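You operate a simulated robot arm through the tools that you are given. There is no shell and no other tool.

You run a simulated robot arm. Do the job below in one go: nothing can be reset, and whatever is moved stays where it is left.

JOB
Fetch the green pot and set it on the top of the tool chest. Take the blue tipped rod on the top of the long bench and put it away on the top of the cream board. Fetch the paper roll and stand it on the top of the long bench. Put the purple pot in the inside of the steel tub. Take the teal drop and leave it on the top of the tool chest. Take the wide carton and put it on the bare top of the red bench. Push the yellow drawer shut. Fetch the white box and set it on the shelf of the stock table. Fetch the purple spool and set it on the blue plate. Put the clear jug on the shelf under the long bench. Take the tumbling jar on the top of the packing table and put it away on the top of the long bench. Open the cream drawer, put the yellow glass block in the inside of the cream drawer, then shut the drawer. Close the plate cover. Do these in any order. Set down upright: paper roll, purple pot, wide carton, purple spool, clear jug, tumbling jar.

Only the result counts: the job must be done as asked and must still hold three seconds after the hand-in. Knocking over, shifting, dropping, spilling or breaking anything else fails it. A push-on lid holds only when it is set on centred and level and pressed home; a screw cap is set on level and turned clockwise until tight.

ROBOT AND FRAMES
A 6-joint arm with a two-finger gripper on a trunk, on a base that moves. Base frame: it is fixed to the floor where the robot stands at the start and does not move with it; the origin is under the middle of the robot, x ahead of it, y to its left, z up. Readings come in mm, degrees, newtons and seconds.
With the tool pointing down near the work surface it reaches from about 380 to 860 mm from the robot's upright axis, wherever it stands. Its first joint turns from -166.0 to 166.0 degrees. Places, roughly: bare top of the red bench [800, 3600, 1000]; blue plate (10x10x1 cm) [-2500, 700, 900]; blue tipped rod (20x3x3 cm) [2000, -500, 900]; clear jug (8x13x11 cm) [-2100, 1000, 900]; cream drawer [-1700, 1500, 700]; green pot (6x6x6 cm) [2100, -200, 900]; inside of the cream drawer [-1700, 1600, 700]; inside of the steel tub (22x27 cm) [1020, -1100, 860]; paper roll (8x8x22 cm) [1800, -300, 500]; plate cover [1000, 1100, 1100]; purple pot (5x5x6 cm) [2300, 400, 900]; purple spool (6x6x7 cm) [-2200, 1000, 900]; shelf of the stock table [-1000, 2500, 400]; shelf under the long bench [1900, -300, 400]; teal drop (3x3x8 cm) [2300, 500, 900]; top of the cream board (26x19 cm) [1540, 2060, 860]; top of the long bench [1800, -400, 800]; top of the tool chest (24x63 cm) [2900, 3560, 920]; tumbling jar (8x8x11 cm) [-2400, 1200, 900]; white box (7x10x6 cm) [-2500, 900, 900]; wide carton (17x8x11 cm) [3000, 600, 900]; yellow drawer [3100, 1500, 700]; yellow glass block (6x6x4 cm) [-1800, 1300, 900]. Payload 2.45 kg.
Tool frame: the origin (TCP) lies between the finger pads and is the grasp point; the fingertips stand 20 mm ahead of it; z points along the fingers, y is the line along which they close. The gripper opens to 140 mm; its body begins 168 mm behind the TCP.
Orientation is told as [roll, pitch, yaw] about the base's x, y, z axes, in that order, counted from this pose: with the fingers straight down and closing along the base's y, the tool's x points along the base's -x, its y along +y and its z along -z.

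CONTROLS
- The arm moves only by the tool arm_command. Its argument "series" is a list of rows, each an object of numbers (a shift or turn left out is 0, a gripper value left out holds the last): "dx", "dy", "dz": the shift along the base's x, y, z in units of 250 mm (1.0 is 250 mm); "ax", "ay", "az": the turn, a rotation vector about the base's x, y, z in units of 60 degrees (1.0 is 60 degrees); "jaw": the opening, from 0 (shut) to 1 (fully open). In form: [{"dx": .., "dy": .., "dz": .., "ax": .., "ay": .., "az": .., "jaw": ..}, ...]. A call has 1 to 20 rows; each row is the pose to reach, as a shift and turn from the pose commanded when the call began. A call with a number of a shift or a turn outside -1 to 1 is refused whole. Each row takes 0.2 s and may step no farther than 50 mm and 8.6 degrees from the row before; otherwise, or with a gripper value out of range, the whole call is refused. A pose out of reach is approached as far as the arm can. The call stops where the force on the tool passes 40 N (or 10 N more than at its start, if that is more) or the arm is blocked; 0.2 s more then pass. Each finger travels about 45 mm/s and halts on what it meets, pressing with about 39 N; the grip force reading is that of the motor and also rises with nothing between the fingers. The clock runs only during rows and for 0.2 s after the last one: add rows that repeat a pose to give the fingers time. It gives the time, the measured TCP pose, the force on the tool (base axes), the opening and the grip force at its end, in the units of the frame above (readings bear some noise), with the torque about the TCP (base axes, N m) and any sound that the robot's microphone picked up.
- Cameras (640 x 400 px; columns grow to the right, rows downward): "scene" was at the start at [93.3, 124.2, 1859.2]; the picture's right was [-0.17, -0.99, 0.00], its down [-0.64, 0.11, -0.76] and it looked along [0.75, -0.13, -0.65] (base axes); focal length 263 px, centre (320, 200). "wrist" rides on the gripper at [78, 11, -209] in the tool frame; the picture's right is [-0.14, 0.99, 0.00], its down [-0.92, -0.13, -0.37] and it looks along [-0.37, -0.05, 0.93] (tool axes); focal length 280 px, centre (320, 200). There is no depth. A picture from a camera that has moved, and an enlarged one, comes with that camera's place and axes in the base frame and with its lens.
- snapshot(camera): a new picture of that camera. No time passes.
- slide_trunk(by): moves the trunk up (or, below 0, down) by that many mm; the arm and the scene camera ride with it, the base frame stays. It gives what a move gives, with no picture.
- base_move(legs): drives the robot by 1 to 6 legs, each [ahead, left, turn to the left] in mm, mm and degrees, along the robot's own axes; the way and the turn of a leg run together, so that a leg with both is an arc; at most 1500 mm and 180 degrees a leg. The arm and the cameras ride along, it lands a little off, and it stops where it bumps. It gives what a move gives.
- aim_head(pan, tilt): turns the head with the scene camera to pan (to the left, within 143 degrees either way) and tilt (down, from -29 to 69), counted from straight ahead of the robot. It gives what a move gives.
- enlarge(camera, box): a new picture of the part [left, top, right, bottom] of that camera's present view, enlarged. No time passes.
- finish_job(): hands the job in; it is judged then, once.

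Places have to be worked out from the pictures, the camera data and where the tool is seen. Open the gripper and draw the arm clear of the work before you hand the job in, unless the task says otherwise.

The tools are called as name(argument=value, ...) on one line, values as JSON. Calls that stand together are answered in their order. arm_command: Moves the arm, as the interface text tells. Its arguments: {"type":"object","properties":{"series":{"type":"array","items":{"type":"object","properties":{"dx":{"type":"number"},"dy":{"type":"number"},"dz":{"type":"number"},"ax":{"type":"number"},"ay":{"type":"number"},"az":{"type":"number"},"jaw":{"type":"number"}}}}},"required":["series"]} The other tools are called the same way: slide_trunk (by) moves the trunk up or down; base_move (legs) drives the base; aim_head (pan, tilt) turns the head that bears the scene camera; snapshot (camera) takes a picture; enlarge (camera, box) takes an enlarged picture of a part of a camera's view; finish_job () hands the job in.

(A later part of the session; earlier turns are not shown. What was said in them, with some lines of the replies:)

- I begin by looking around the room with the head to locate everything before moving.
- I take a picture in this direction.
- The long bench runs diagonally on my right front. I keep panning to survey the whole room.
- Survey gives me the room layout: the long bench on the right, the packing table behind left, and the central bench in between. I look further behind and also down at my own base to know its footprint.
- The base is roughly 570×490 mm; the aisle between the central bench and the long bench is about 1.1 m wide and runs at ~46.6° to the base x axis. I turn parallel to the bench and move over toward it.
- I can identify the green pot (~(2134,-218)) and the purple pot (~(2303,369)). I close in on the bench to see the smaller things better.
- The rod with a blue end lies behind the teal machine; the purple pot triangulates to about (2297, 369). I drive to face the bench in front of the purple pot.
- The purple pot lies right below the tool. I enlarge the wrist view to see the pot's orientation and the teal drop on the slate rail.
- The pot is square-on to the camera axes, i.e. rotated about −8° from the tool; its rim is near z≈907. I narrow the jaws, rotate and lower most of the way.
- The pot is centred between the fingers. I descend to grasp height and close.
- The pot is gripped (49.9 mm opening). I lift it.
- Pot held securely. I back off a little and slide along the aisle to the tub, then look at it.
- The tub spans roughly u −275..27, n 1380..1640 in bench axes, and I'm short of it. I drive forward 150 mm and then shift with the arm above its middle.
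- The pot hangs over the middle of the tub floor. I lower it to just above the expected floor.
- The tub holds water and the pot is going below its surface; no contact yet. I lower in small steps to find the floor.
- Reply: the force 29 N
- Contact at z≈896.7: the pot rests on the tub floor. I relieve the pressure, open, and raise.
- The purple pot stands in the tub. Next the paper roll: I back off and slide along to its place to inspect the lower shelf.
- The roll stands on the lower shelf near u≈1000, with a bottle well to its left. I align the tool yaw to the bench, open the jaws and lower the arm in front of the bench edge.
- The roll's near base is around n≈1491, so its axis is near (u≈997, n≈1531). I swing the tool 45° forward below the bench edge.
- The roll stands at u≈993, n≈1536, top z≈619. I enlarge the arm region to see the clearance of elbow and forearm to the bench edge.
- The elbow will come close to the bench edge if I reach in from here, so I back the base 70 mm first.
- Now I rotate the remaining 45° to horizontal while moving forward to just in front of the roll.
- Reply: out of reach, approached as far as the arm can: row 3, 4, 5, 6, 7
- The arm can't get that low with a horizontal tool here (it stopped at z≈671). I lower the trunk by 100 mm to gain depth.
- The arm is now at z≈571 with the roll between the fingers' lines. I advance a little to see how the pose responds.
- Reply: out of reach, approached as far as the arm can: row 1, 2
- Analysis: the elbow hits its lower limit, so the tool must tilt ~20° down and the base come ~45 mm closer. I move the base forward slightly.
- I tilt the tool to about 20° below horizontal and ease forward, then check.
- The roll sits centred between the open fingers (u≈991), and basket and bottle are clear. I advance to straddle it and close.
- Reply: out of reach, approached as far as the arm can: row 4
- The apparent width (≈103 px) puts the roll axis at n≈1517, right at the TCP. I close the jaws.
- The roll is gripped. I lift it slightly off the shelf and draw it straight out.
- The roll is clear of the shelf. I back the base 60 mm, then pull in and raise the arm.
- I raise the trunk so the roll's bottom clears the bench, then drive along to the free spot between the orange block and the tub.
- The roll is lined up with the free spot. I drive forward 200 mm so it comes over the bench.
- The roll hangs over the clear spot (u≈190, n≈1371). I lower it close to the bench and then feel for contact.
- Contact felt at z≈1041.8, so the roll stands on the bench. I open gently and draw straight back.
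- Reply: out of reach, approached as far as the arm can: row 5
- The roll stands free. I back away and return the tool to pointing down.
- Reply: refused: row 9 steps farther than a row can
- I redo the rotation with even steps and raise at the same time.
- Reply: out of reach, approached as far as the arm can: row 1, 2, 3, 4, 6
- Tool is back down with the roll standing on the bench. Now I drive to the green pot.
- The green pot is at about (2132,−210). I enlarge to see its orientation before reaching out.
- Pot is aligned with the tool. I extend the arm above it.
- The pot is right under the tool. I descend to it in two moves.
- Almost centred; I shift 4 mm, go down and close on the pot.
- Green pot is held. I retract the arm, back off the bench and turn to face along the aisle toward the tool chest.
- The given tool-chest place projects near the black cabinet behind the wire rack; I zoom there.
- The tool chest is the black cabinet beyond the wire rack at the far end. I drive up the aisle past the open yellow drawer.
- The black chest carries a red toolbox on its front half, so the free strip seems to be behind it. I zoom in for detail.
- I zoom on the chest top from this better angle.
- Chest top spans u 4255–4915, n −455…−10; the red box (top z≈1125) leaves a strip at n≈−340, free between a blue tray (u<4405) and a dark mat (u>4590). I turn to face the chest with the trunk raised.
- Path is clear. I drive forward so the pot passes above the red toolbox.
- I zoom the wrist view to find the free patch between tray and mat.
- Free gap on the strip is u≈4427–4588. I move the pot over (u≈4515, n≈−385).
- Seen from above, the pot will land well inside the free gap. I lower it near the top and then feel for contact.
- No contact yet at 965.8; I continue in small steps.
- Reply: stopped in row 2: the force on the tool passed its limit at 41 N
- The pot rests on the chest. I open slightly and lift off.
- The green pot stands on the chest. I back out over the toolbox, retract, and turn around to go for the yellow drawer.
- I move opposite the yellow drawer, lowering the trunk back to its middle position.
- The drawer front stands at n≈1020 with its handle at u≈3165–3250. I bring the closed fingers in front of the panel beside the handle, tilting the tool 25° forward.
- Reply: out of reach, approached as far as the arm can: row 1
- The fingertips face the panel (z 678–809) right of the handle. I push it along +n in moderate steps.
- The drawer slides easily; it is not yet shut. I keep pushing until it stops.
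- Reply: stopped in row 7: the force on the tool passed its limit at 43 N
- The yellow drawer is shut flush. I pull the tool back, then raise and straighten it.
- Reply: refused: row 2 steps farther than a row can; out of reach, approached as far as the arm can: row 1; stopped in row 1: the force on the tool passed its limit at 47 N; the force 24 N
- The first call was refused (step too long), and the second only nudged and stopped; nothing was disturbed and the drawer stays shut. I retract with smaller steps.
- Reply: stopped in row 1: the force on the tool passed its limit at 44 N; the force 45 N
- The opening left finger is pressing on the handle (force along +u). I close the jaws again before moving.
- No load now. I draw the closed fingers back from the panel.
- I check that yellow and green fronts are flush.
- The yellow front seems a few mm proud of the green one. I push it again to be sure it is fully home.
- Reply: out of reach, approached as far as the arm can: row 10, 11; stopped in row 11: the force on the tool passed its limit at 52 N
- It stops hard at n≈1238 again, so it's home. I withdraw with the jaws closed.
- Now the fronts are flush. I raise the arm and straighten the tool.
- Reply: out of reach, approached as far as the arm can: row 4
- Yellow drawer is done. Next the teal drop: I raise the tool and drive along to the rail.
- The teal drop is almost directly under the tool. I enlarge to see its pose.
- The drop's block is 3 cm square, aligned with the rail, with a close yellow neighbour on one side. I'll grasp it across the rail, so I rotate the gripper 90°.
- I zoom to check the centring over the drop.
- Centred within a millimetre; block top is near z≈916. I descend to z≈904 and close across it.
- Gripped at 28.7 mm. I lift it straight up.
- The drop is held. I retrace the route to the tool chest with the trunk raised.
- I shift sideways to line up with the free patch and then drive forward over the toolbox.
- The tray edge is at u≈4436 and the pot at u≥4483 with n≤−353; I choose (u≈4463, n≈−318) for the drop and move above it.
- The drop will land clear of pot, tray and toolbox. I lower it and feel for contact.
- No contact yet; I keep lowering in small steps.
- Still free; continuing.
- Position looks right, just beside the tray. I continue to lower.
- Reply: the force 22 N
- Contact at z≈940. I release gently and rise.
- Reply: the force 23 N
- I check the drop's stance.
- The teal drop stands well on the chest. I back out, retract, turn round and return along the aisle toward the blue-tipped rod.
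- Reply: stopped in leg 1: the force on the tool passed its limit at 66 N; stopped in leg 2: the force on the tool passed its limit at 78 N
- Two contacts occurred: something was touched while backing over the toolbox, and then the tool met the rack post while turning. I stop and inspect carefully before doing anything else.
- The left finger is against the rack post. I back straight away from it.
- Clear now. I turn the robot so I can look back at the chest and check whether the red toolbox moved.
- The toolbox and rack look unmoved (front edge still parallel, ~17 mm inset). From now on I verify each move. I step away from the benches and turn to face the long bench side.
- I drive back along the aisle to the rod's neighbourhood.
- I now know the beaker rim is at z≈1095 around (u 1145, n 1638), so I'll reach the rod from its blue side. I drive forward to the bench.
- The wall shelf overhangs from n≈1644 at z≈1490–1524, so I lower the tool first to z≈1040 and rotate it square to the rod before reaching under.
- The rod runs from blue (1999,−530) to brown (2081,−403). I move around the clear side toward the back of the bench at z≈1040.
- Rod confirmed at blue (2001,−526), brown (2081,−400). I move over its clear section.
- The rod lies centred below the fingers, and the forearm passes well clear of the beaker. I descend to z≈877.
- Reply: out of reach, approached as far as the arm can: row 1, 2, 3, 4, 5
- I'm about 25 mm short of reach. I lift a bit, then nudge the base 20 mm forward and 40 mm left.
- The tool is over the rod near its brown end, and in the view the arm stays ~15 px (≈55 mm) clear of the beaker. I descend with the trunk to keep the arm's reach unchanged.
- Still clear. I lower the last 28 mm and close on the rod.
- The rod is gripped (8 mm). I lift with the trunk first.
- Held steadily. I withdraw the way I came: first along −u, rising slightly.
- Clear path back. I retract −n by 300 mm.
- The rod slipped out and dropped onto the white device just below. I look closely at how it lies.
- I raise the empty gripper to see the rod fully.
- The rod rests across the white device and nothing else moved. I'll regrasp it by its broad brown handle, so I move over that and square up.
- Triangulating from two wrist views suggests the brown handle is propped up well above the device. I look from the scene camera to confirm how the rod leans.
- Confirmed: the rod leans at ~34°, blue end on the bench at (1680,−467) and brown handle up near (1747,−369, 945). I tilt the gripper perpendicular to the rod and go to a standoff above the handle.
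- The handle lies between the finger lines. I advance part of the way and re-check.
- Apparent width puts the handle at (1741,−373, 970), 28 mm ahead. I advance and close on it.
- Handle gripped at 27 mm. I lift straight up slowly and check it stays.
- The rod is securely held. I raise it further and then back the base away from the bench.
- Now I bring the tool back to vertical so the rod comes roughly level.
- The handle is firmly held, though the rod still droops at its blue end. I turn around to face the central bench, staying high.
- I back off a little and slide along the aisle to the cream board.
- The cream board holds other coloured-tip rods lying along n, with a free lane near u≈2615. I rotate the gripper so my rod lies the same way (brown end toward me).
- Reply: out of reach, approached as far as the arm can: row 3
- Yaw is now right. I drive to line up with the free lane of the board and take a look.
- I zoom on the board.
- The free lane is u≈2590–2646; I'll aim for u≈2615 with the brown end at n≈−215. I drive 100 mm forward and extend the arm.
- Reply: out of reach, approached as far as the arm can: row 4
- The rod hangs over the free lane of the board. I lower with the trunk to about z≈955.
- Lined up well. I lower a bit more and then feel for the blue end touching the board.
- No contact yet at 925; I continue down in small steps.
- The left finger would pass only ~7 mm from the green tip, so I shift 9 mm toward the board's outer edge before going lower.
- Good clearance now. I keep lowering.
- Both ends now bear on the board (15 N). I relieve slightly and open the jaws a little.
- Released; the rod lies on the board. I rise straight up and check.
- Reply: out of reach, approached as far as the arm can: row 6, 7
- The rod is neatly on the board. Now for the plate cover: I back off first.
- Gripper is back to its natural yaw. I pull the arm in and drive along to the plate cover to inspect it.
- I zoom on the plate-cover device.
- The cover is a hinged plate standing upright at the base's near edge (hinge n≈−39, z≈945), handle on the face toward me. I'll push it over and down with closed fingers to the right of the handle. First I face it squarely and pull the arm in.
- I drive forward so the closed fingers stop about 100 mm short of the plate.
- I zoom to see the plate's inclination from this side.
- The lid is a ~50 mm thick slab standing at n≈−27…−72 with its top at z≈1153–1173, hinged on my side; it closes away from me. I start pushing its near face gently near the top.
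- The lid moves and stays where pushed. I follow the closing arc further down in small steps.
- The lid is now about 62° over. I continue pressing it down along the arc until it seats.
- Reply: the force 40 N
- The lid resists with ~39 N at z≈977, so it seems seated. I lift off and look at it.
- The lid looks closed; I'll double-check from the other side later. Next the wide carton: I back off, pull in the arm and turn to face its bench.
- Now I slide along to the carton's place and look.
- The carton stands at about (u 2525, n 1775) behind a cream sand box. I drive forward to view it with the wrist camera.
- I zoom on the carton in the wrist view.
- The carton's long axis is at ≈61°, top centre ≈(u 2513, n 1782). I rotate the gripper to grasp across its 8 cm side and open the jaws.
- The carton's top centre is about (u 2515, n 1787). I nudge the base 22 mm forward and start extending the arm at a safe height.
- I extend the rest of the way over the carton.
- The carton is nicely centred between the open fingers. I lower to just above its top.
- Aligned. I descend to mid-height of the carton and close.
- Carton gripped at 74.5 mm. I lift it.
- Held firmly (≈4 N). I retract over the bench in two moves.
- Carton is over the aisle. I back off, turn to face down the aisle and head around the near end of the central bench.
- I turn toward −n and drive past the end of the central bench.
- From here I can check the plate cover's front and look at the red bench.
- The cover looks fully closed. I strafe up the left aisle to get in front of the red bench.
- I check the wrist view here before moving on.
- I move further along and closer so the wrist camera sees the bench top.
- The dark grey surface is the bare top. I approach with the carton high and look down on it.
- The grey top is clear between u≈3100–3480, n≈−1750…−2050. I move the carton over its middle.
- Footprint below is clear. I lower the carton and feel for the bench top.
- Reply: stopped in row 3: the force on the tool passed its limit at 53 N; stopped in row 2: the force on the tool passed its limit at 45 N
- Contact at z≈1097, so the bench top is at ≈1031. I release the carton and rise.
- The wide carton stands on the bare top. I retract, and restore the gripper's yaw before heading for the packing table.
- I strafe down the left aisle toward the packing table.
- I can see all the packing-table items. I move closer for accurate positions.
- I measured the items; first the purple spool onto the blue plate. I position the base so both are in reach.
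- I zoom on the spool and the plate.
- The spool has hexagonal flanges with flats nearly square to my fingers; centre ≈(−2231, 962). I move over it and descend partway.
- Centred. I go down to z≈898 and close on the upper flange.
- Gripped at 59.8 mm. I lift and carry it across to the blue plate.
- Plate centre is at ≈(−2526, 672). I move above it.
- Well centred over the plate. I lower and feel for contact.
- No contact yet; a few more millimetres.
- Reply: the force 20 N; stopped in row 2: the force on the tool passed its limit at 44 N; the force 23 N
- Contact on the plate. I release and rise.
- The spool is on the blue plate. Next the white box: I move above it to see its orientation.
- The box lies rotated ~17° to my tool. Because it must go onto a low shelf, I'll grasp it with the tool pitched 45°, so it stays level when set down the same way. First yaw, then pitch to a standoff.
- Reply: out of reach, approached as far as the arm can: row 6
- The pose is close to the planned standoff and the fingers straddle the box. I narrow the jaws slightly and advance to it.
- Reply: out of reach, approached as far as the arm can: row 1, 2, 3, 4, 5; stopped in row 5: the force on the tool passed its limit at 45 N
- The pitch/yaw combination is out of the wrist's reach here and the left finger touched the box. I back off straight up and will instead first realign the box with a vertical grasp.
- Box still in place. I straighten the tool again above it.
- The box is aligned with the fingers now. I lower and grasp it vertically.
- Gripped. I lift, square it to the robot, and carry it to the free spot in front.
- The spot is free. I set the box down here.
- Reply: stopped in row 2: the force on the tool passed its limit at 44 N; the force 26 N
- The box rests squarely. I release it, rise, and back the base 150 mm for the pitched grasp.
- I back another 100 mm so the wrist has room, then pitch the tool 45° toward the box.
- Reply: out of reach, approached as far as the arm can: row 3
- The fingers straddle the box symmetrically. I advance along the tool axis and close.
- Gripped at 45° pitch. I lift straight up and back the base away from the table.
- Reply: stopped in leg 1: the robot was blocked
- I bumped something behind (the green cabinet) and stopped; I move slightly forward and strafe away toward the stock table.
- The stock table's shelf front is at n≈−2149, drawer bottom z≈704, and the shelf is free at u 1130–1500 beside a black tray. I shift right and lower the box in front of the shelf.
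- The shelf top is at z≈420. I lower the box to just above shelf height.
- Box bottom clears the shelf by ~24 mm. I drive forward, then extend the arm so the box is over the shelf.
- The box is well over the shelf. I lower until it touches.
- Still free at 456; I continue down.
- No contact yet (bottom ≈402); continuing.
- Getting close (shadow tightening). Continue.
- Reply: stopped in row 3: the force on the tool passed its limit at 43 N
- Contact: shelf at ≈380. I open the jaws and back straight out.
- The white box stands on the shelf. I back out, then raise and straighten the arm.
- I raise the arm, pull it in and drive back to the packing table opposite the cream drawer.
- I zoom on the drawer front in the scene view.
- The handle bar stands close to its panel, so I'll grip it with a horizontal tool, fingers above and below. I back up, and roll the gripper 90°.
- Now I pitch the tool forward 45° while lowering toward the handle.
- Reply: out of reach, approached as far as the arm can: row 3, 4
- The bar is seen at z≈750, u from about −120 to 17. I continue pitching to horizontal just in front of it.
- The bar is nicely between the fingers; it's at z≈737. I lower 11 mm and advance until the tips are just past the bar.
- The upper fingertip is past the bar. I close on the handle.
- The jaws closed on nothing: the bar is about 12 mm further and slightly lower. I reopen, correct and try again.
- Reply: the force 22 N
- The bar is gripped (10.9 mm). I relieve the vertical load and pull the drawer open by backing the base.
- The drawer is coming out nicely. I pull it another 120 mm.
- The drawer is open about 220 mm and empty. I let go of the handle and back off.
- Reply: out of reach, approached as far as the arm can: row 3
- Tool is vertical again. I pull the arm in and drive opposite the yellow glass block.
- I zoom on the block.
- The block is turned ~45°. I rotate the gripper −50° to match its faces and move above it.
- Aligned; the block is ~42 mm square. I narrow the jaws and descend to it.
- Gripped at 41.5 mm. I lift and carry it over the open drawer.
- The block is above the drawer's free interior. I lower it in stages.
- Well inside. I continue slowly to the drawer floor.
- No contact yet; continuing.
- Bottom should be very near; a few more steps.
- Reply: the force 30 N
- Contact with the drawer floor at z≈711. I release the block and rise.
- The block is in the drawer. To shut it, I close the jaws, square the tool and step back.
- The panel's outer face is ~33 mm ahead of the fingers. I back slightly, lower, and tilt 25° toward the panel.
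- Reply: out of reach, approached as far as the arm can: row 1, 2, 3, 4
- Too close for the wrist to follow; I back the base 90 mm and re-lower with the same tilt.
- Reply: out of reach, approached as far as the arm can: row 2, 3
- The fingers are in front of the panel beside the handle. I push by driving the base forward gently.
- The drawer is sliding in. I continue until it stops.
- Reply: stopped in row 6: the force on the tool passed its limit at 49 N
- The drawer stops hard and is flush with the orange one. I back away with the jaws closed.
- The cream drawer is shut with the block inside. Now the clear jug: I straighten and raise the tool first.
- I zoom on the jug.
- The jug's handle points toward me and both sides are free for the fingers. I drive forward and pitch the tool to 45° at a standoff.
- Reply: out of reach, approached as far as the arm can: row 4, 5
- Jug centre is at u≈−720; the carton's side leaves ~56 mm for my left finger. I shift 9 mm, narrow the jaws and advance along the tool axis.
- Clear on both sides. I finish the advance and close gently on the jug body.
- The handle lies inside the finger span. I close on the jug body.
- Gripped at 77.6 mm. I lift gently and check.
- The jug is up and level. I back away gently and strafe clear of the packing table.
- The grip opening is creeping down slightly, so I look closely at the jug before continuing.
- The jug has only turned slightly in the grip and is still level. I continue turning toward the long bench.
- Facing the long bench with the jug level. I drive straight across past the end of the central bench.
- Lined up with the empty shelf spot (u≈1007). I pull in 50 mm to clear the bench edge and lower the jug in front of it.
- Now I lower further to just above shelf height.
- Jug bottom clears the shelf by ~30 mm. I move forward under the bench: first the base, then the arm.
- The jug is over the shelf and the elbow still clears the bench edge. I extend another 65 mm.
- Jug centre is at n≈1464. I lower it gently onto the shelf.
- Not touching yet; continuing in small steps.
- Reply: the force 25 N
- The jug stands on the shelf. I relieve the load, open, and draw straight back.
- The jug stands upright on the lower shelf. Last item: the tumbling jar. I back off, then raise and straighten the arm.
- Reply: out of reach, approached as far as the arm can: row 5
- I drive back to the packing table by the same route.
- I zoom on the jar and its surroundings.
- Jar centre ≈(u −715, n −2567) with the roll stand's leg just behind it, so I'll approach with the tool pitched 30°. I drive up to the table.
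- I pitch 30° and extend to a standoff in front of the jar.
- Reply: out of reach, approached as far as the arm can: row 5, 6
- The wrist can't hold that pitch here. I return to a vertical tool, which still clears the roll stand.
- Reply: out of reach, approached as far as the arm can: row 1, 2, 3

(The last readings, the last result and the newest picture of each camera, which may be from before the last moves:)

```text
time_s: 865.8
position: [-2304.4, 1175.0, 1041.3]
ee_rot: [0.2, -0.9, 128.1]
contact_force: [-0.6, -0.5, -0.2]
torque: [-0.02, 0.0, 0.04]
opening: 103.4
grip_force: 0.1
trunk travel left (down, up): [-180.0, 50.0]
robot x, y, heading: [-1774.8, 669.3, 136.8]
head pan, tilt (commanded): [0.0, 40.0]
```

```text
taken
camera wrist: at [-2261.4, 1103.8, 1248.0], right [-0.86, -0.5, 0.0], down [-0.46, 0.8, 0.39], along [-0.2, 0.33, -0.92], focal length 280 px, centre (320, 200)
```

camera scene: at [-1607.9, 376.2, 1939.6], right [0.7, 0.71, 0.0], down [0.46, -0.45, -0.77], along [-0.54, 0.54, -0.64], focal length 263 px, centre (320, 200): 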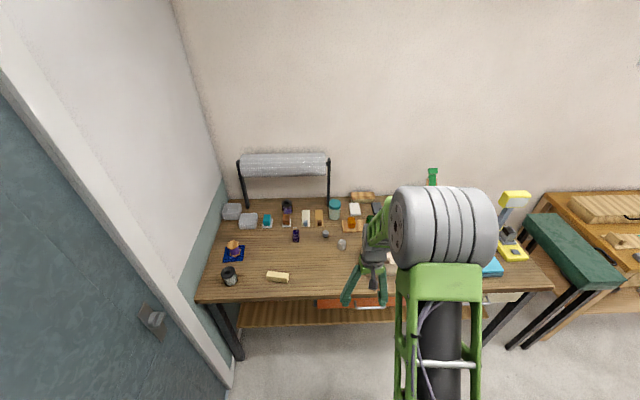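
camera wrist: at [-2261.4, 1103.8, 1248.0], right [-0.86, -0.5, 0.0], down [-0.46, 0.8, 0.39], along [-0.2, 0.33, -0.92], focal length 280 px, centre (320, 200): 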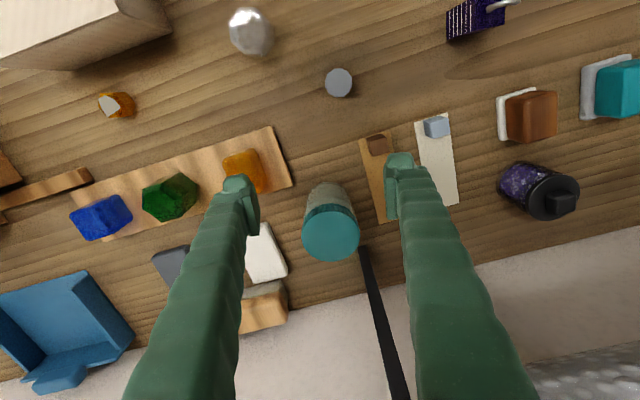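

I'll grasp the jar with the fingers closing front-to-back instead, which keeps the palm clear of the bubble-wrap roll. I rotate the gripper about 99°.

arm_command(series=[{"az": 0.14}, {"az": 0.28}, {"az": 0.42}, {"az": 0.56}, {"az": 0.7}, {"az": 0.84}, {"az": 0.98}])

arm_command(series=[{"az": 0.14}, {"az": 0.28}, {"az": 0.42}, {"az": 0.56}, {"az": 0.66}])

snapshot(camera="wrist")

```text
time_s: 867.4
position: [-2305.9, 1175.2, 1041.2]
ee_rot: [0.0, -1.0, -173.0]
contact_force: [-0.1, 0.0, 0.0]
torque: [-0.01, 0.01, 0.0]
opening: 103.6
grip_force: 0.0
trunk travel left (down, up): [-180.0, 50.0]
robot x, y, heading: [-1778.9, 667.4, 136.8]
head pan, tilt (commanded): [0.0, 40.0]
```

```text
time_s: 868.6
position: [-2304.2, 1175.1, 1040.6]
ee_rot: [0.1, -1.1, -133.3]
contact_force: [-0.3, 0.0, 1.0]
torque: [0.02, 0.0, -0.04]
opening: 103.3
grip_force: 0.1
trunk travel left (down, up): [-180.0, 50.0]
robot x, y, heading: [-1775.6, 668.0, 136.7]
head pan, tilt (commanded): [0.0, 40.0]
```

```text
taken
camera wrist: at [-2239.7, 1227.3, 1248.2], right [0.62, -0.78, 0.0], down [-0.72, -0.58, 0.39], along [-0.3, -0.24, -0.92], focal length 280 px, centre (320, 200)
```

wrist: 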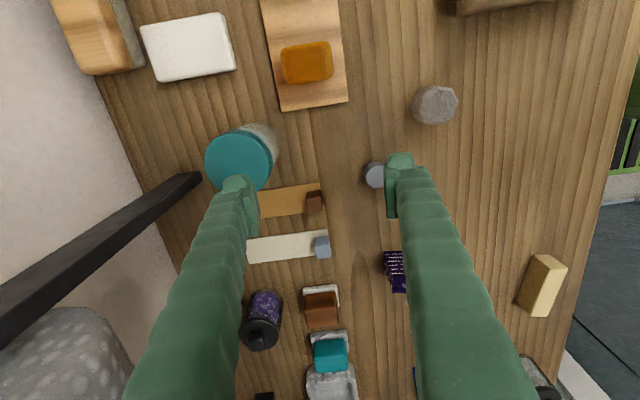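

The jar's lid centre is ≈(u −713, n −2564). I move over it at this height.

arm_command(series=[{"dx": -0.065, "dy": 0.092}, {"dx": -0.13, "dy": 0.184}, {"dx": -0.194, "dy": 0.275}])

snapshot(camera="wrist")

enlarge(camera="scene", box=[220, 90, 400, 225])

```text
time_s: 869.4
position: [-2353.3, 1244.9, 1039.5]
ee_rot: [0.1, -1.1, -133.5]
contact_force: [0.4, -0.5, -0.1]
torque: [-0.04, -0.07, 0.0]
opening: 103.7
grip_force: 0.0
trunk travel left (down, up): [-180.0, 50.0]
robot x, y, heading: [-1774.5, 669.1, 136.9]
head pan, tilt (commanded): [0.0, 40.0]
```

```text
taken
camera wrist: at [-2288.1, 1297.4, 1247.7], right [0.62, -0.78, 0.0], down [-0.72, -0.57, 0.39], along [-0.3, -0.24, -0.92], focal length 280 px, centre (320, 200)
```

wrist: 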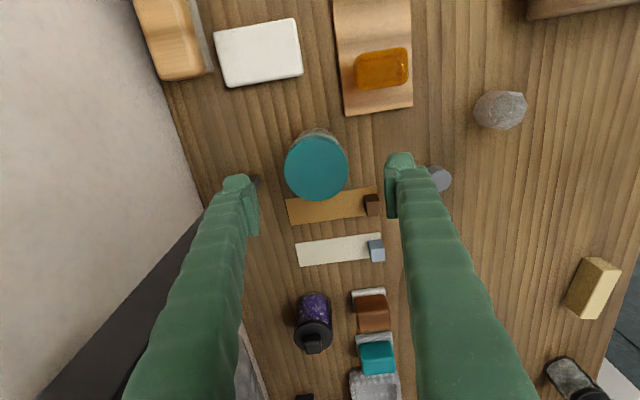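

```text
2.96 times, centred on (310, 158) of scene
camera zoom: at [-1942.3, 631.9, 1939.6], right [0.68, 0.73, 0.0], down [0.47, -0.44, -0.77], along [-0.56, 0.52, -0.64], focal length 779 px, centre (350, 326)
```

zoom: 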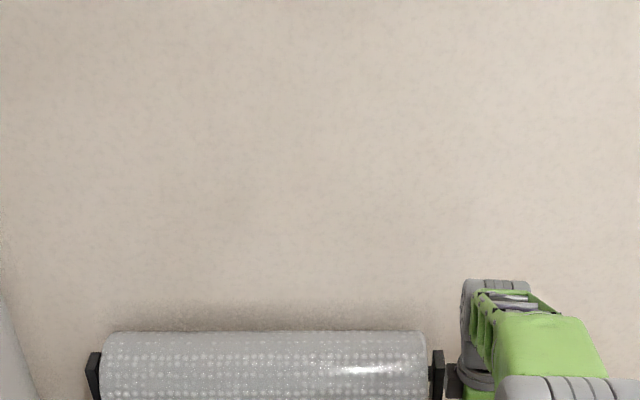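

The jar sits centred under the tool. I shift a few millimetres away from the roll stand and descend in steps.

arm_command(series=[{"dx": 0.037, "dy": -0.008, "dz": -0.1}, {"dx": 0.037, "dy": -0.008, "dz": -0.22}, {"dx": 0.037, "dy": -0.008, "dz": -0.34}])

snapshot(camera="wrist")

enlarge(camera="scene", box=[240, 130, 400, 250])

```text
time_s: 870.2
position: [-2344.1, 1240.7, 954.6]
ee_rot: [0.1, -0.9, -133.6]
contact_force: [-0.4, 0.0, -0.3]
torque: [0.01, 0.0, 0.0]
opening: 103.7
grip_force: 0.0
trunk travel left (down, up): [-180.0, 50.0]
robot x, y, heading: [-1774.2, 669.2, 136.9]
head pan, tilt (commanded): [0.0, 40.0]
```

```text
taken
camera wrist: at [-2278.4, 1294.2, 1162.3], right [0.62, -0.78, 0.0], down [-0.72, -0.57, 0.39], along [-0.3, -0.24, -0.92], focal length 280 px, centre (320, 200)
```

wrist: 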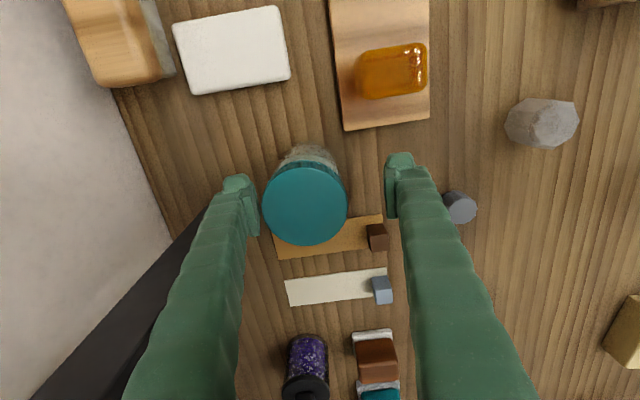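

```text
3.33 times, centred on (320, 190) of scene
camera zoom: at [-1942.0, 631.5, 1939.6], right [0.68, 0.73, 0.0], down [0.47, -0.44, -0.77], along [-0.56, 0.52, -0.64], focal length 877 px, centre (320, 233)
```

zoom: 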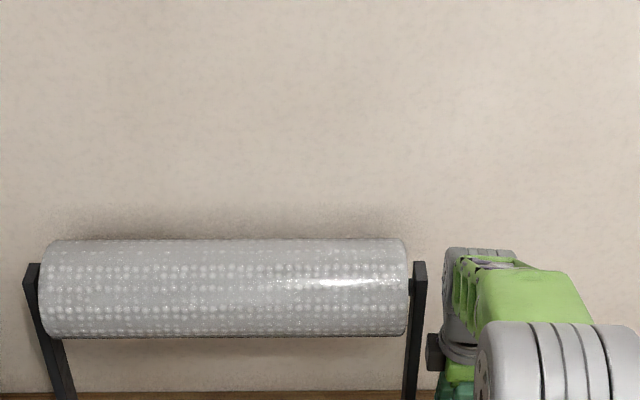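

The left finger is a bit close to the lid, so I shift 8 mm back and continue down to mid-height.

arm_command(series=[{"dx": -0.023, "dy": 0.022}, {"dx": -0.023, "dy": 0.022, "dz": -0.06}, {"dx": -0.023, "dy": 0.022, "dz": -0.12}, {"dx": -0.023, "dy": 0.022, "dz": -0.17}])

arm_command(series=[{"jaw": 0.6}, {"jaw": 0.5}, {"jaw": 0.4}, {"jaw": 0.35}, {"jaw": 0.35}, {"jaw": 0.35}])

snapshot(camera="wrist")

```text
time_s: 871.2
position: [-2350.0, 1247.3, 912.7]
ee_rot: [0.2, -1.0, -133.5]
contact_force: [-0.4, 0.2, -0.1]
torque: [0.01, 0.01, 0.0]
opening: 103.7
grip_force: 0.0
trunk travel left (down, up): [-180.0, 50.0]
robot x, y, heading: [-1779.0, 671.3, 136.7]
head pan, tilt (commanded): [0.0, 40.0]
```

```text
time_s: 872.6
position: [-2349.0, 1248.4, 914.0]
ee_rot: [0.0, -0.9, -133.5]
contact_force: [-1.1, 2.0, 2.4]
torque: [0.0, 0.02, -0.04]
opening: 71.4
grip_force: 38.9
trunk travel left (down, up): [-180.0, 50.0]
robot x, y, heading: [-1772.2, 671.1, 136.9]
head pan, tilt (commanded): [0.0, 40.0]
```

```text
taken
camera wrist: at [-2284.4, 1299.5, 1120.5], right [0.62, -0.78, 0.0], down [-0.72, -0.57, 0.39], along [-0.3, -0.24, -0.92], focal length 280 px, centre (320, 200)
```

wrist: 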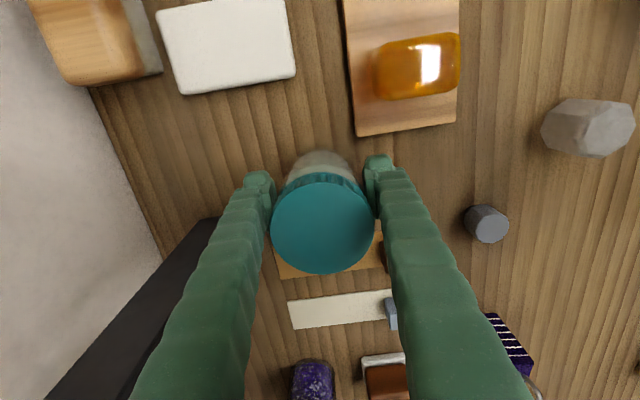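

Gripped at 71.4 mm and centred. I lift it straight up, gently.

arm_command(series=[{"dz": 0.03}, {"dz": 0.08}, {"dz": 0.16}, {"dz": 0.26}, {"dz": 0.38}, {"dz": 0.5}, {"dz": 0.6}])

snapshot(camera="wrist")

```text
time_s: 874.2
position: [-2349.1, 1246.1, 1063.6]
ee_rot: [0.0, -1.0, -133.5]
contact_force: [0.9, -0.9, -4.2]
torque: [0.05, -0.01, 0.0]
opening: 71.6
grip_force: 39.0
trunk travel left (down, up): [-180.0, 50.0]
robot x, y, heading: [-1775.7, 671.4, 136.8]
head pan, tilt (commanded): [0.0, 40.0]
```

```text
taken
camera wrist: at [-2284.8, 1298.4, 1271.1], right [0.62, -0.78, 0.0], down [-0.72, -0.57, 0.39], along [-0.3, -0.24, -0.92], focal length 280 px, centre (320, 200)
```

wrist: 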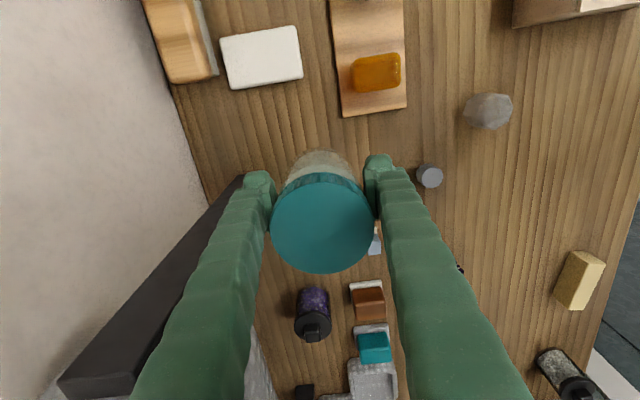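

The jar is held firmly. I retract over the table and back away.

arm_command(series=[{"dx": 0.12, "dy": -0.113}, {"dx": 0.25, "dy": -0.236}, {"dx": 0.38, "dy": -0.36}, {"dx": 0.51, "dy": -0.482}, {"dx": 0.64, "dy": -0.605}])

base_move(legs=[[-430, 0, 0], [0, -1065, 0]])

snapshot(camera="wrist")

```text
time_s: 875.4
position: [-2188.7, 1094.5, 1064.8]
ee_rot: [0.0, -1.0, -133.6]
contact_force: [0.2, 0.1, -3.8]
torque: [0.05, -0.01, 0.0]
opening: 71.3
grip_force: 38.8
trunk travel left (down, up): [-180.0, 50.0]
robot x, y, heading: [-1775.1, 669.0, 136.9]
head pan, tilt (commanded): [0.0, 40.0]
```

```text
time_s: 887.2
position: [-1149.8, 1575.0, 1063.3]
ee_rot: [0.1, -1.0, -133.7]
contact_force: [-1.0, -0.6, -3.5]
torque: [0.04, -0.03, 0.0]
opening: 71.5
grip_force: 38.8
trunk travel left (down, up): [-180.0, 50.0]
robot x, y, heading: [-739.2, 1143.7, 137.0]
head pan, tilt (commanded): [0.0, 40.0]
```

```text
taken
camera wrist: at [-1084.8, 1626.1, 1270.7], right [0.62, -0.78, 0.0], down [-0.72, -0.57, 0.39], along [-0.3, -0.24, -0.92], focal length 280 px, centre (320, 200)
```

wrist: 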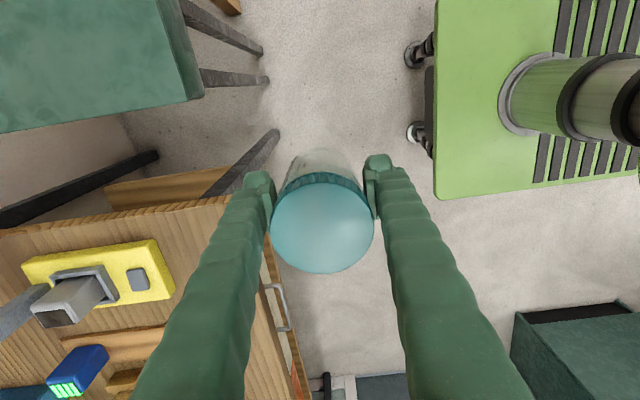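

Stable. I turn round toward the long bench.

base_move(legs=[[0, 0, -90], [0, 0, -90.4]])

base_move(legs=[[950, 0, 0], [950, 0, 0]])

base_move(legs=[[0, 800, 0], [0, 790, 0]])

snapshot(camera="wrist")

```text
time_s: 895.3
position: [-327.6, 719.0, 1063.4]
ee_rot: [0.1, -1.0, 46.1]
contact_force: [-0.4, -0.3, -3.5]
torque: [0.01, 0.02, 0.0]
opening: 71.4
grip_force: 38.4
trunk travel left (down, up): [-180.0, 50.0]
robot x, y, heading: [-737.6, 1149.4, -43.4]
head pan, tilt (commanded): [0.0, 40.0]
```

```text
time_s: 904.8
position: [1047.3, -584.4, 1063.2]
ee_rot: [0.2, -1.0, 46.2]
contact_force: [-0.2, 0.5, -4.3]
torque: [-0.01, 0.04, 0.0]
opening: 71.3
grip_force: 38.9
trunk travel left (down, up): [-180.0, 50.0]
robot x, y, heading: [636.7, -157.1, -43.3]
head pan, tilt (commanded): [0.0, 40.0]
```

```text
time_s: 919.2
position: [2145.1, 578.2, 1062.7]
ee_rot: [0.1, -1.0, 46.4]
contact_force: [0.1, -0.1, -3.3]
torque: [-0.04, 0.05, -0.04]
opening: 71.1
grip_force: 39.4
trunk travel left (down, up): [-180.0, 50.0]
robot x, y, heading: [1733.0, 999.9, -42.8]
head pan, tilt (commanded): [0.0, 40.0]
```

```text
taken
camera wrist: at [2082.9, 526.0, 1270.7], right [-0.62, 0.78, 0.0], down [0.72, 0.57, 0.38], along [0.3, 0.24, -0.92], focal length 280 px, centre (320, 200)
```

wrist: 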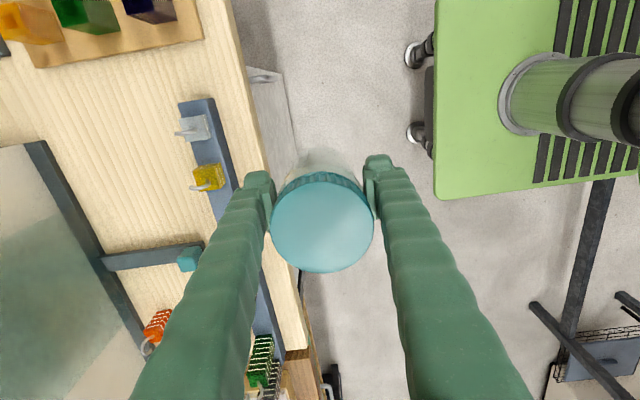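

The free patch behind the rail is at about (u 1894, n 1440). I drive forward so the jar comes over it.

base_move(legs=[[278, 0, -0.6]])

snapshot(camera="wrist")

aim_head(pan=5, tilt=50)

snapshot(camera="scene")

```text
time_s: 921.1
position: [2343.0, 382.3, 1063.6]
ee_rot: [0.1, -1.0, 45.8]
contact_force: [-0.2, -0.4, -4.1]
torque: [-0.01, 0.01, 0.0]
opening: 71.2
grip_force: 39.0
trunk travel left (down, up): [-180.0, 50.0]
robot x, y, heading: [1931.4, 811.8, -43.7]
head pan, tilt (commanded): [0.0, 40.0]
```

```text
taken
camera wrist: at [2280.2, 330.8, 1270.5], right [-0.61, 0.79, 0.0], down [0.73, 0.57, 0.39], along [0.3, 0.24, -0.92], focal length 280 px, centre (320, 200)
```

wrist: 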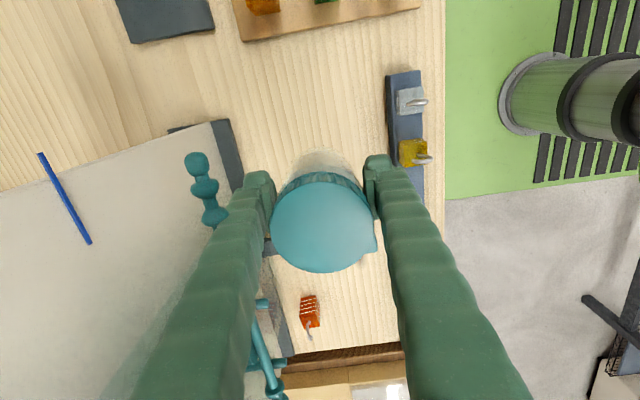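

```text
time_s: 921.9
position: [2343.4, 382.2, 1063.3]
ee_rot: [0.1, -1.0, 45.8]
contact_force: [-0.4, 0.3, -3.4]
torque: [0.02, 0.02, -0.01]
opening: 71.1
grip_force: 39.0
trunk travel left (down, up): [-180.0, 50.0]
robot x, y, heading: [1934.7, 813.5, -43.4]
head pan, tilt (commanded): [5.0, 50.0]
```

```text
taken
camera scene: at [2098.7, 856.4, 1925.5], right [-0.63, -0.78, 0.0], down [-0.6, 0.48, -0.64], along [0.5, -0.4, -0.77], focal length 263 px, centre (320, 200)
```

scene: 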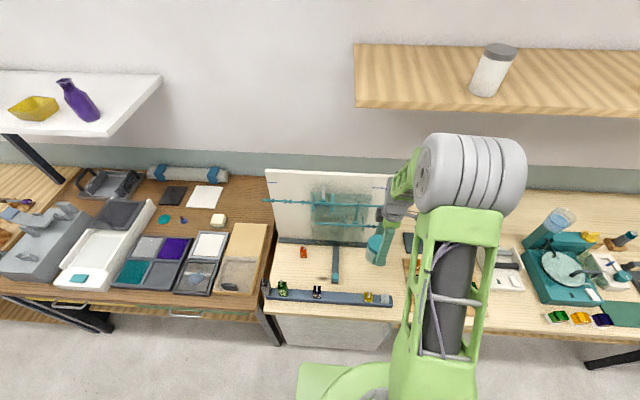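

Below is bare wood with good margins. I lower the jar and feel for contact.

arm_command(series=[{"dz": -0.14}, {"dz": -0.28}, {"dz": -0.42}, {"dz": -0.54}])

arm_command(series=[{"dz": -0.012}, {"dz": -0.024}, {"dz": -0.036}])

```text
time_s: 922.9
position: [2343.8, 383.3, 927.9]
ee_rot: [0.1, -0.9, 45.9]
contact_force: [0.1, 0.1, -3.5]
torque: [-0.01, 0.05, -0.02]
opening: 71.4
grip_force: 39.0
trunk travel left (down, up): [-180.0, 50.0]
robot x, y, heading: [1935.2, 812.6, -43.7]
head pan, tilt (commanded): [5.0, 50.0]
```

```text
time_s: 923.6
position: [2344.1, 382.6, 919.6]
ee_rot: [0.0, -1.0, 45.8]
contact_force: [0.2, 0.3, -3.8]
torque: [-0.02, 0.02, 0.01]
opening: 71.2
grip_force: 38.9
trunk travel left (down, up): [-180.0, 50.0]
robot x, y, heading: [1934.1, 810.6, -43.6]
head pan, tilt (commanded): [5.0, 50.0]
```

Almost there; a few more millimetres.

arm_command(series=[{"dz": -0.01}, {"dz": -0.02}])

arm_command(series=[{"dz": -0.008}, {"dz": -0.016}])

```text
time_s: 924.2
position: [2343.2, 382.5, 914.4]
ee_rot: [0.1, -1.1, 45.7]
contact_force: [-2.1, 0.6, -1.7]
torque: [-0.02, 0.03, -0.01]
opening: 71.2
grip_force: 38.3
trunk travel left (down, up): [-180.0, 50.0]
robot x, y, heading: [1937.2, 813.2, -43.7]
head pan, tilt (commanded): [5.0, 50.0]
```

```text
time_s: 924.9
position: [2343.5, 382.7, 913.9]
ee_rot: [-0.2, -1.0, 45.9]
contact_force: [-6.0, 6.1, 24.4]
torque: [0.18, -0.2, 0.09]
opening: 71.4
grip_force: 38.8
trunk travel left (down, up): [-180.0, 50.0]
robot x, y, heading: [1936.8, 813.6, -43.7]
head pan, tilt (commanded): [5.0, 50.0]
stopped in row 2: the force on the tool passed its limit at 41 N (the readings are from after the stop); the commanded pose is now the measured one
```

The jar stands on the bench. I release it and rise.

arm_command(series=[{"dz": 0.006, "jaw": 0.56}, {"dz": 0.006, "jaw": 0.62}, {"dz": 0.006, "jaw": 0.66}, {"dz": 0.006, "jaw": 0.66}])

arm_command(series=[{"dz": 0.08}, {"dz": 0.22}, {"dz": 0.38}, {"dz": 0.54}, {"dz": 0.7}, {"dz": 0.86}])

snapshot(camera="wrist")

```text
time_s: 925.9
position: [2344.1, 380.9, 914.2]
ee_rot: [-0.1, -1.0, 45.8]
contact_force: [0.2, -0.5, -0.9]
torque: [-0.03, -0.03, -0.01]
opening: 92.6
grip_force: 0.1
trunk travel left (down, up): [-180.0, 50.0]
robot x, y, heading: [1933.4, 812.4, -43.7]
head pan, tilt (commanded): [5.0, 50.0]
```

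```text
time_s: 927.3
position: [2340.5, 384.8, 1129.0]
ee_rot: [0.3, -1.2, 46.0]
contact_force: [-12.9, 21.9, -15.4]
torque: [0.66, 0.79, 0.74]
opening: 74.7
grip_force: 0.0
trunk travel left (down, up): [-180.0, 50.0]
robot x, y, heading: [1934.5, 810.3, -43.7]
head pan, tilt (commanded): [5.0, 50.0]
```

```text
taken
camera wrist: at [2279.1, 332.9, 1336.1], right [-0.62, 0.79, 0.01], down [0.73, 0.57, 0.38], along [0.3, 0.24, -0.92], focal length 280 px, centre (320, 200)
```

wrist: 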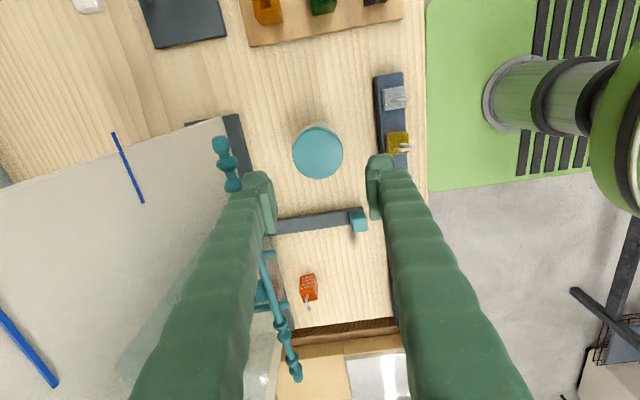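

The opened left finger is caught against the teal rod of the board stand. I stop, close the jaws a little to free it, and check.

arm_command(series=[{"jaw": 0.45}, {"jaw": 0.35}, {"jaw": 0.3}])

snapshot(camera="wrist")

enlarge(camera="scene", box=[240, 140, 440, 290])

```text
time_s: 928.1
position: [2344.8, 379.2, 1129.8]
ee_rot: [-0.2, -1.0, 45.9]
contact_force: [0.4, 0.4, 0.2]
torque: [0.0, 0.0, -0.02]
opening: 42.2
grip_force: 0.0
trunk travel left (down, up): [-180.0, 50.0]
robot x, y, heading: [1934.0, 812.3, -43.7]
head pan, tilt (commanded): [5.0, 50.0]
```

```text
taken
camera wrist: at [2280.4, 328.8, 1336.9], right [-0.61, 0.79, 0.0], down [0.73, 0.57, 0.39], along [0.3, 0.24, -0.92], focal length 280 px, centre (320, 200)
```

wrist: 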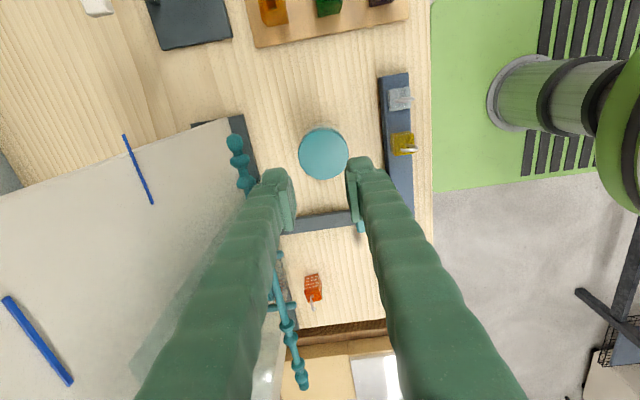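

```text
2.67 times, centred on (340, 215) of scene
camera zoom: at [2098.4, 856.4, 1925.6], right [-0.63, -0.78, 0.0], down [-0.6, 0.48, -0.64], along [0.5, -0.4, -0.77], focal length 701 px, centre (267, 160)
```

zoom: 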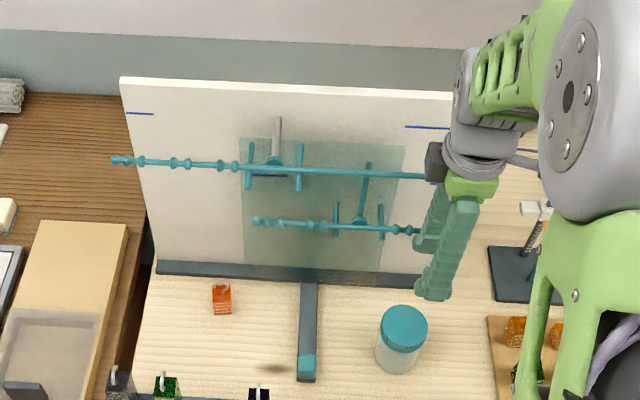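

Free now, and the rod's end is still where it was (≈z 1106, n 1506). The jar stands well. I withdraw straight back away from the board.

base_move(legs=[[-280, 0, 0]])

snapshot(camera="scene")

enlarge(camera="scene", box=[230, 100, 430, 250])

```text
time_s: 930.1
position: [2142.1, 574.7, 1129.9]
ee_rot: [-0.1, -1.1, 46.0]
contact_force: [-0.5, 0.0, 0.1]
torque: [-0.05, -0.05, 0.03]
opening: 42.2
grip_force: 0.1
trunk travel left (down, up): [-180.0, 50.0]
robot x, y, heading: [1729.5, 1007.8, -43.8]
head pan, tilt (commanded): [5.0, 50.0]
```

```text
taken
camera scene: at [1894.2, 1051.5, 1925.6], right [-0.62, -0.78, 0.0], down [-0.6, 0.48, -0.64], along [0.5, -0.4, -0.77], focal length 263 px, centre (320, 200)
```

scene: 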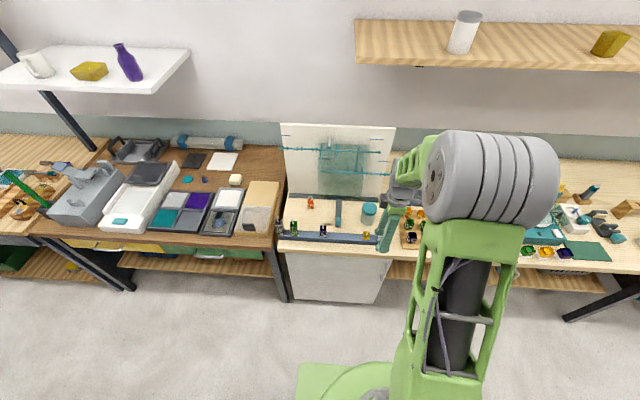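

```text
2.67 times, centred on (330, 175) of scene
camera zoom: at [1894.2, 1051.5, 1925.6], right [-0.62, -0.78, 0.0], down [-0.6, 0.48, -0.64], along [0.5, -0.4, -0.77], focal length 701 px, centre (293, 267)
```

zoom: 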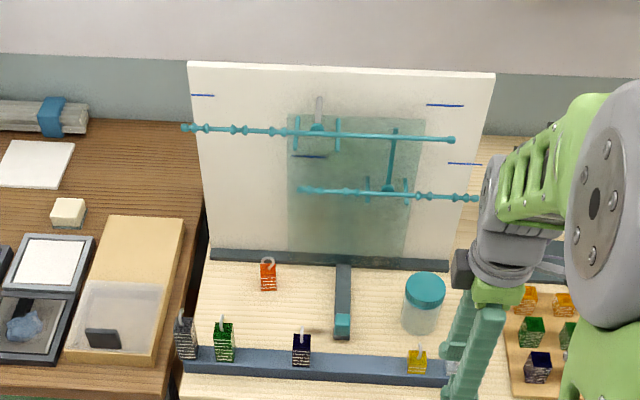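

The board and its two teal rods look unchanged, and the jar stands upright behind the rail. Before handing in, I verify the plate cover and other results with the head camera.

aim_head(pan=-142, tilt=40)

snapshot(camera="scene")

```text
time_s: 932.4
position: [2142.7, 574.5, 1129.2]
ee_rot: [-0.2, -1.0, 45.9]
contact_force: [1.1, -0.3, 0.2]
torque: [-0.03, 0.04, 0.02]
opening: 42.0
grip_force: 0.1
trunk travel left (down, up): [-180.0, 50.0]
robot x, y, heading: [1730.3, 1009.8, -43.6]
head pan, tilt (commanded): [-142.0, 40.0]
```

```text
taken
camera scene: at [1750.4, 1106.8, 1939.7], right [0.1, 1.0, 0.0], down [0.64, -0.06, -0.77], along [-0.76, 0.07, -0.64], focal length 263 px, centre (320, 200)
```

scene: 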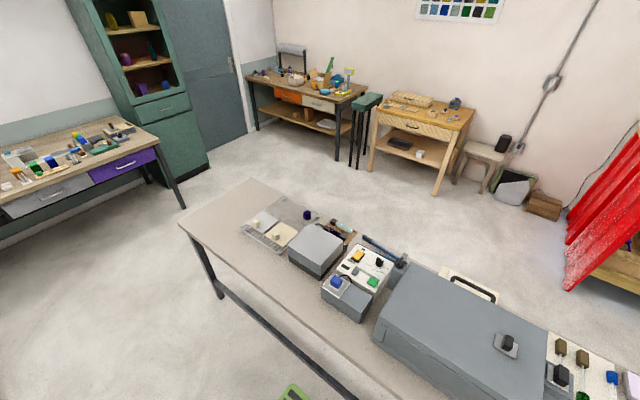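

enlarge(camera="scene", box=[270, 205, 400, 300])

enlarge(camera="scene", box=[230, 60, 480, 210])

enlarge(camera="scene", box=[520, 310, 640, 400])

```text
4.21 times, centred on (335, 252) of scene
camera zoom: at [1750.4, 1106.8, 1939.7], right [0.1, 1.0, 0.0], down [0.64, -0.06, -0.77], along [-0.76, 0.07, -0.64], focal length 1107 px, centre (257, -21)
```

zoom: 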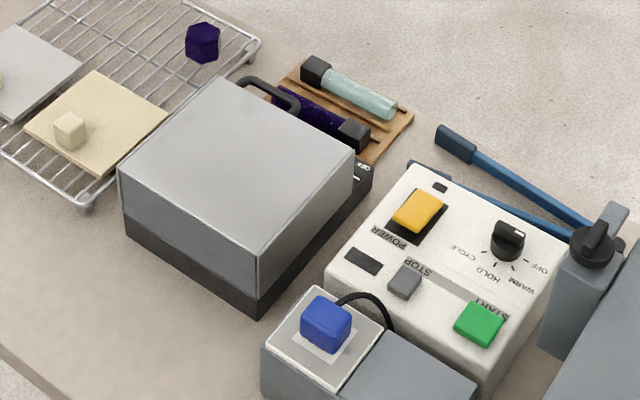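

```text
2.56 times, centred on (355, 135) of scene
camera zoom: at [1750.4, 1106.8, 1939.7], right [0.1, 1.0, 0.0], down [0.64, -0.06, -0.77], along [-0.76, 0.07, -0.64], focal length 673 px, centre (230, 366)
```

zoom: 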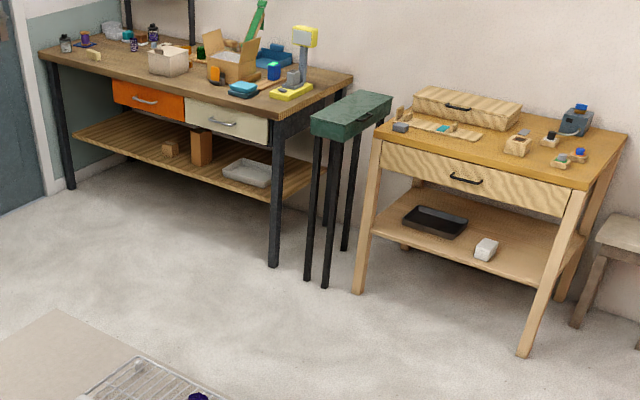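

```text
4.44 times, centred on (580, 355) of scene
camera zoom: at [1750.4, 1106.8, 1939.7], right [0.1, 1.0, 0.0], down [0.64, -0.06, -0.77], along [-0.76, 0.07, -0.64], focal length 1169 px, centre (-836, -489)
```

zoom: 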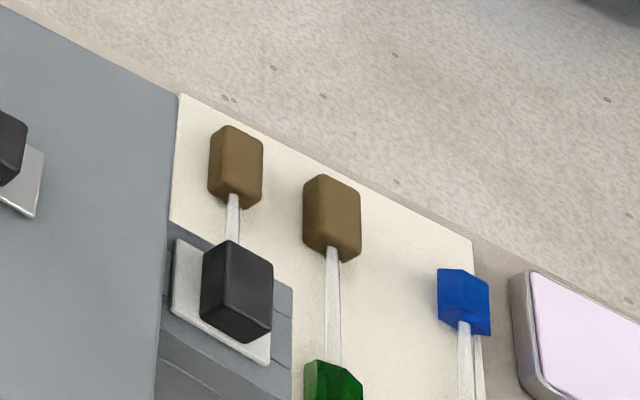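

The plate cover is seated, the cream drawer flush, the white box on the shelf and the rod on its board. I glance at the yellow drawer and the long bench side as a last check.

aim_head(pan=55, tilt=35)

enlarge(camera="scene", box=[160, 120, 480, 320])

aim_head(pan=-62, tilt=35)

snapshot(camera="scene")

enlarge(camera="scene", box=[240, 100, 480, 250])

```text
time_s: 935.3
position: [2142.8, 574.6, 1129.5]
ee_rot: [-0.1, -0.9, 45.9]
contact_force: [-0.1, 0.6, -0.8]
torque: [0.02, 0.0, 0.02]
opening: 41.9
grip_force: 0.1
trunk travel left (down, up): [-180.0, 50.0]
robot x, y, heading: [1732.7, 1003.7, -43.3]
head pan, tilt (commanded): [55.0, 35.0]
```

```text
2.00 times, centred on (320, 220) of scene
camera zoom: at [1921.4, 1116.0, 1947.3], right [0.2, -0.98, 0.0], down [-0.56, -0.11, -0.82], along [0.8, 0.16, -0.57], focal length 526 px, centre (320, 160)
```

zoom: 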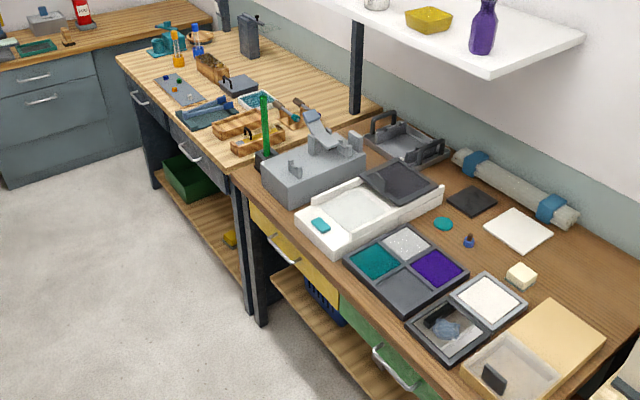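

```text
time_s: 937.2
position: [2142.6, 573.9, 1130.9]
ee_rot: [-0.2, -1.1, 45.9]
contact_force: [-0.8, -0.2, 0.5]
torque: [0.03, 0.02, 0.0]
opening: 42.2
grip_force: 0.0
trunk travel left (down, up): [-180.0, 50.0]
robot x, y, heading: [1732.2, 1005.6, -43.8]
head pan, tilt (commanded): [-62.0, 35.0]
```

```text
taken
camera scene: at [1811.4, 1013.7, 1947.3], right [-0.96, 0.27, 0.0], down [0.15, 0.55, -0.82], along [-0.22, -0.79, -0.57], focal length 263 px, centre (320, 200)
```

scene: 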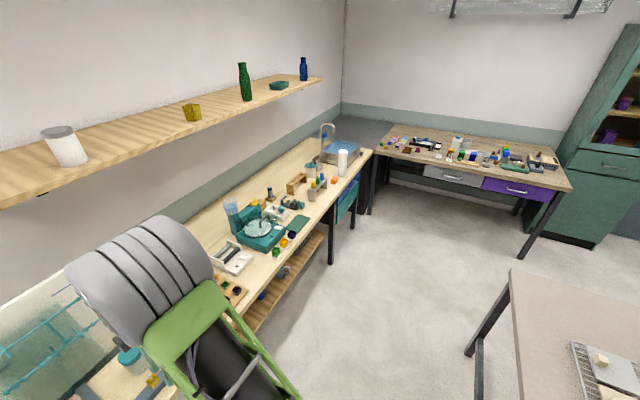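

```text
2.67 times, centred on (360, 175) of scene
camera zoom: at [1811.4, 1013.7, 1947.3], right [-0.96, 0.27, 0.0], down [0.15, 0.55, -0.82], along [-0.22, -0.79, -0.57], focal length 701 px, centre (213, 267)
```

zoom: 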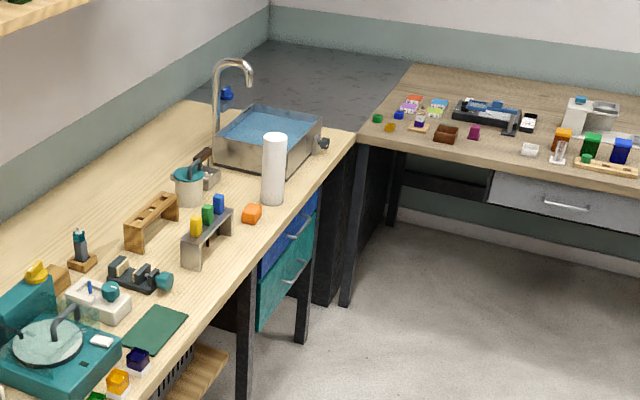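

Everything is in place: the yellow drawer is flush and the roll stands on the bench. I open the gripper with the arm clear of the benches.

arm_command(series=[{"jaw": 0.7}, {"jaw": 0.9}, {"jaw": 0.9}])

```text
time_s: 938.0
position: [2141.9, 575.4, 1129.4]
ee_rot: [-0.1, -1.0, 45.9]
contact_force: [-0.4, 0.4, 0.8]
torque: [-0.03, -0.04, 0.0]
opening: 110.9
grip_force: 0.1
trunk travel left (down, up): [-180.0, 50.0]
robot x, y, heading: [1730.4, 1010.5, -43.8]
head pan, tilt (commanded): [-62.0, 35.0]
```

The gripper is open and the arm stands clear; all tasks appear done, so I hand the job in.

finish_job()

```text
The job is handed in.
```

I handed the job in with all 13 tasks done as far as my cameras and force readings show. I don't have the judge's verdict.

| Task | State at hand-in |
|---|---|
| Green pot | On top of the tool chest |
| Teal drop | On top of the tool chest, beside the blue tray |
| Blue tipped rod | On the cream board, lying the opposite way round to the other rods |
| Paper roll | Standing on the long bench |
| Purple pot | Standing on the floor of the steel tub, which holds water |
| Wide carton | Upright on the bare grey top of the red bench |
| Yellow drawer | Pushed shut |
| White box | On the shelf of the stock table |
| Purple spool | Upright on the blue plate |
| Clear jug | Upright on the shelf under the long bench |
| Tumbling jar | Upright on the long bench, behind the rail with the hooked drops |
| Yellow glass block | In the cream drawer, drawer shut |
| Plate cover | Closed |

These contacts along the way could count against the result:

- **Red toolbox on the chest:** the fingers scraped its lid at up to 66 N while I backed out. It looked unmoved afterwards, but my measurement is only good to about 7 mm.
- **Wire rack post:** I hit it at 78 N while turning in the same manoeuvre. I saw no change in the rack or what is on it.
- **Blue tipped rod:** it slipped out of the grip and fell across the white device on the long bench. I saw nothing else move, and I picked it up again.
- **Green cabinet:** I backed the base into something behind me, most likely the green cabinet. I did not look at its contents up close.
- **Teal rod on the board stand:** the opened finger caught it while rising from the jar, at up to roughly 30 N. Its position looked the same before and after.
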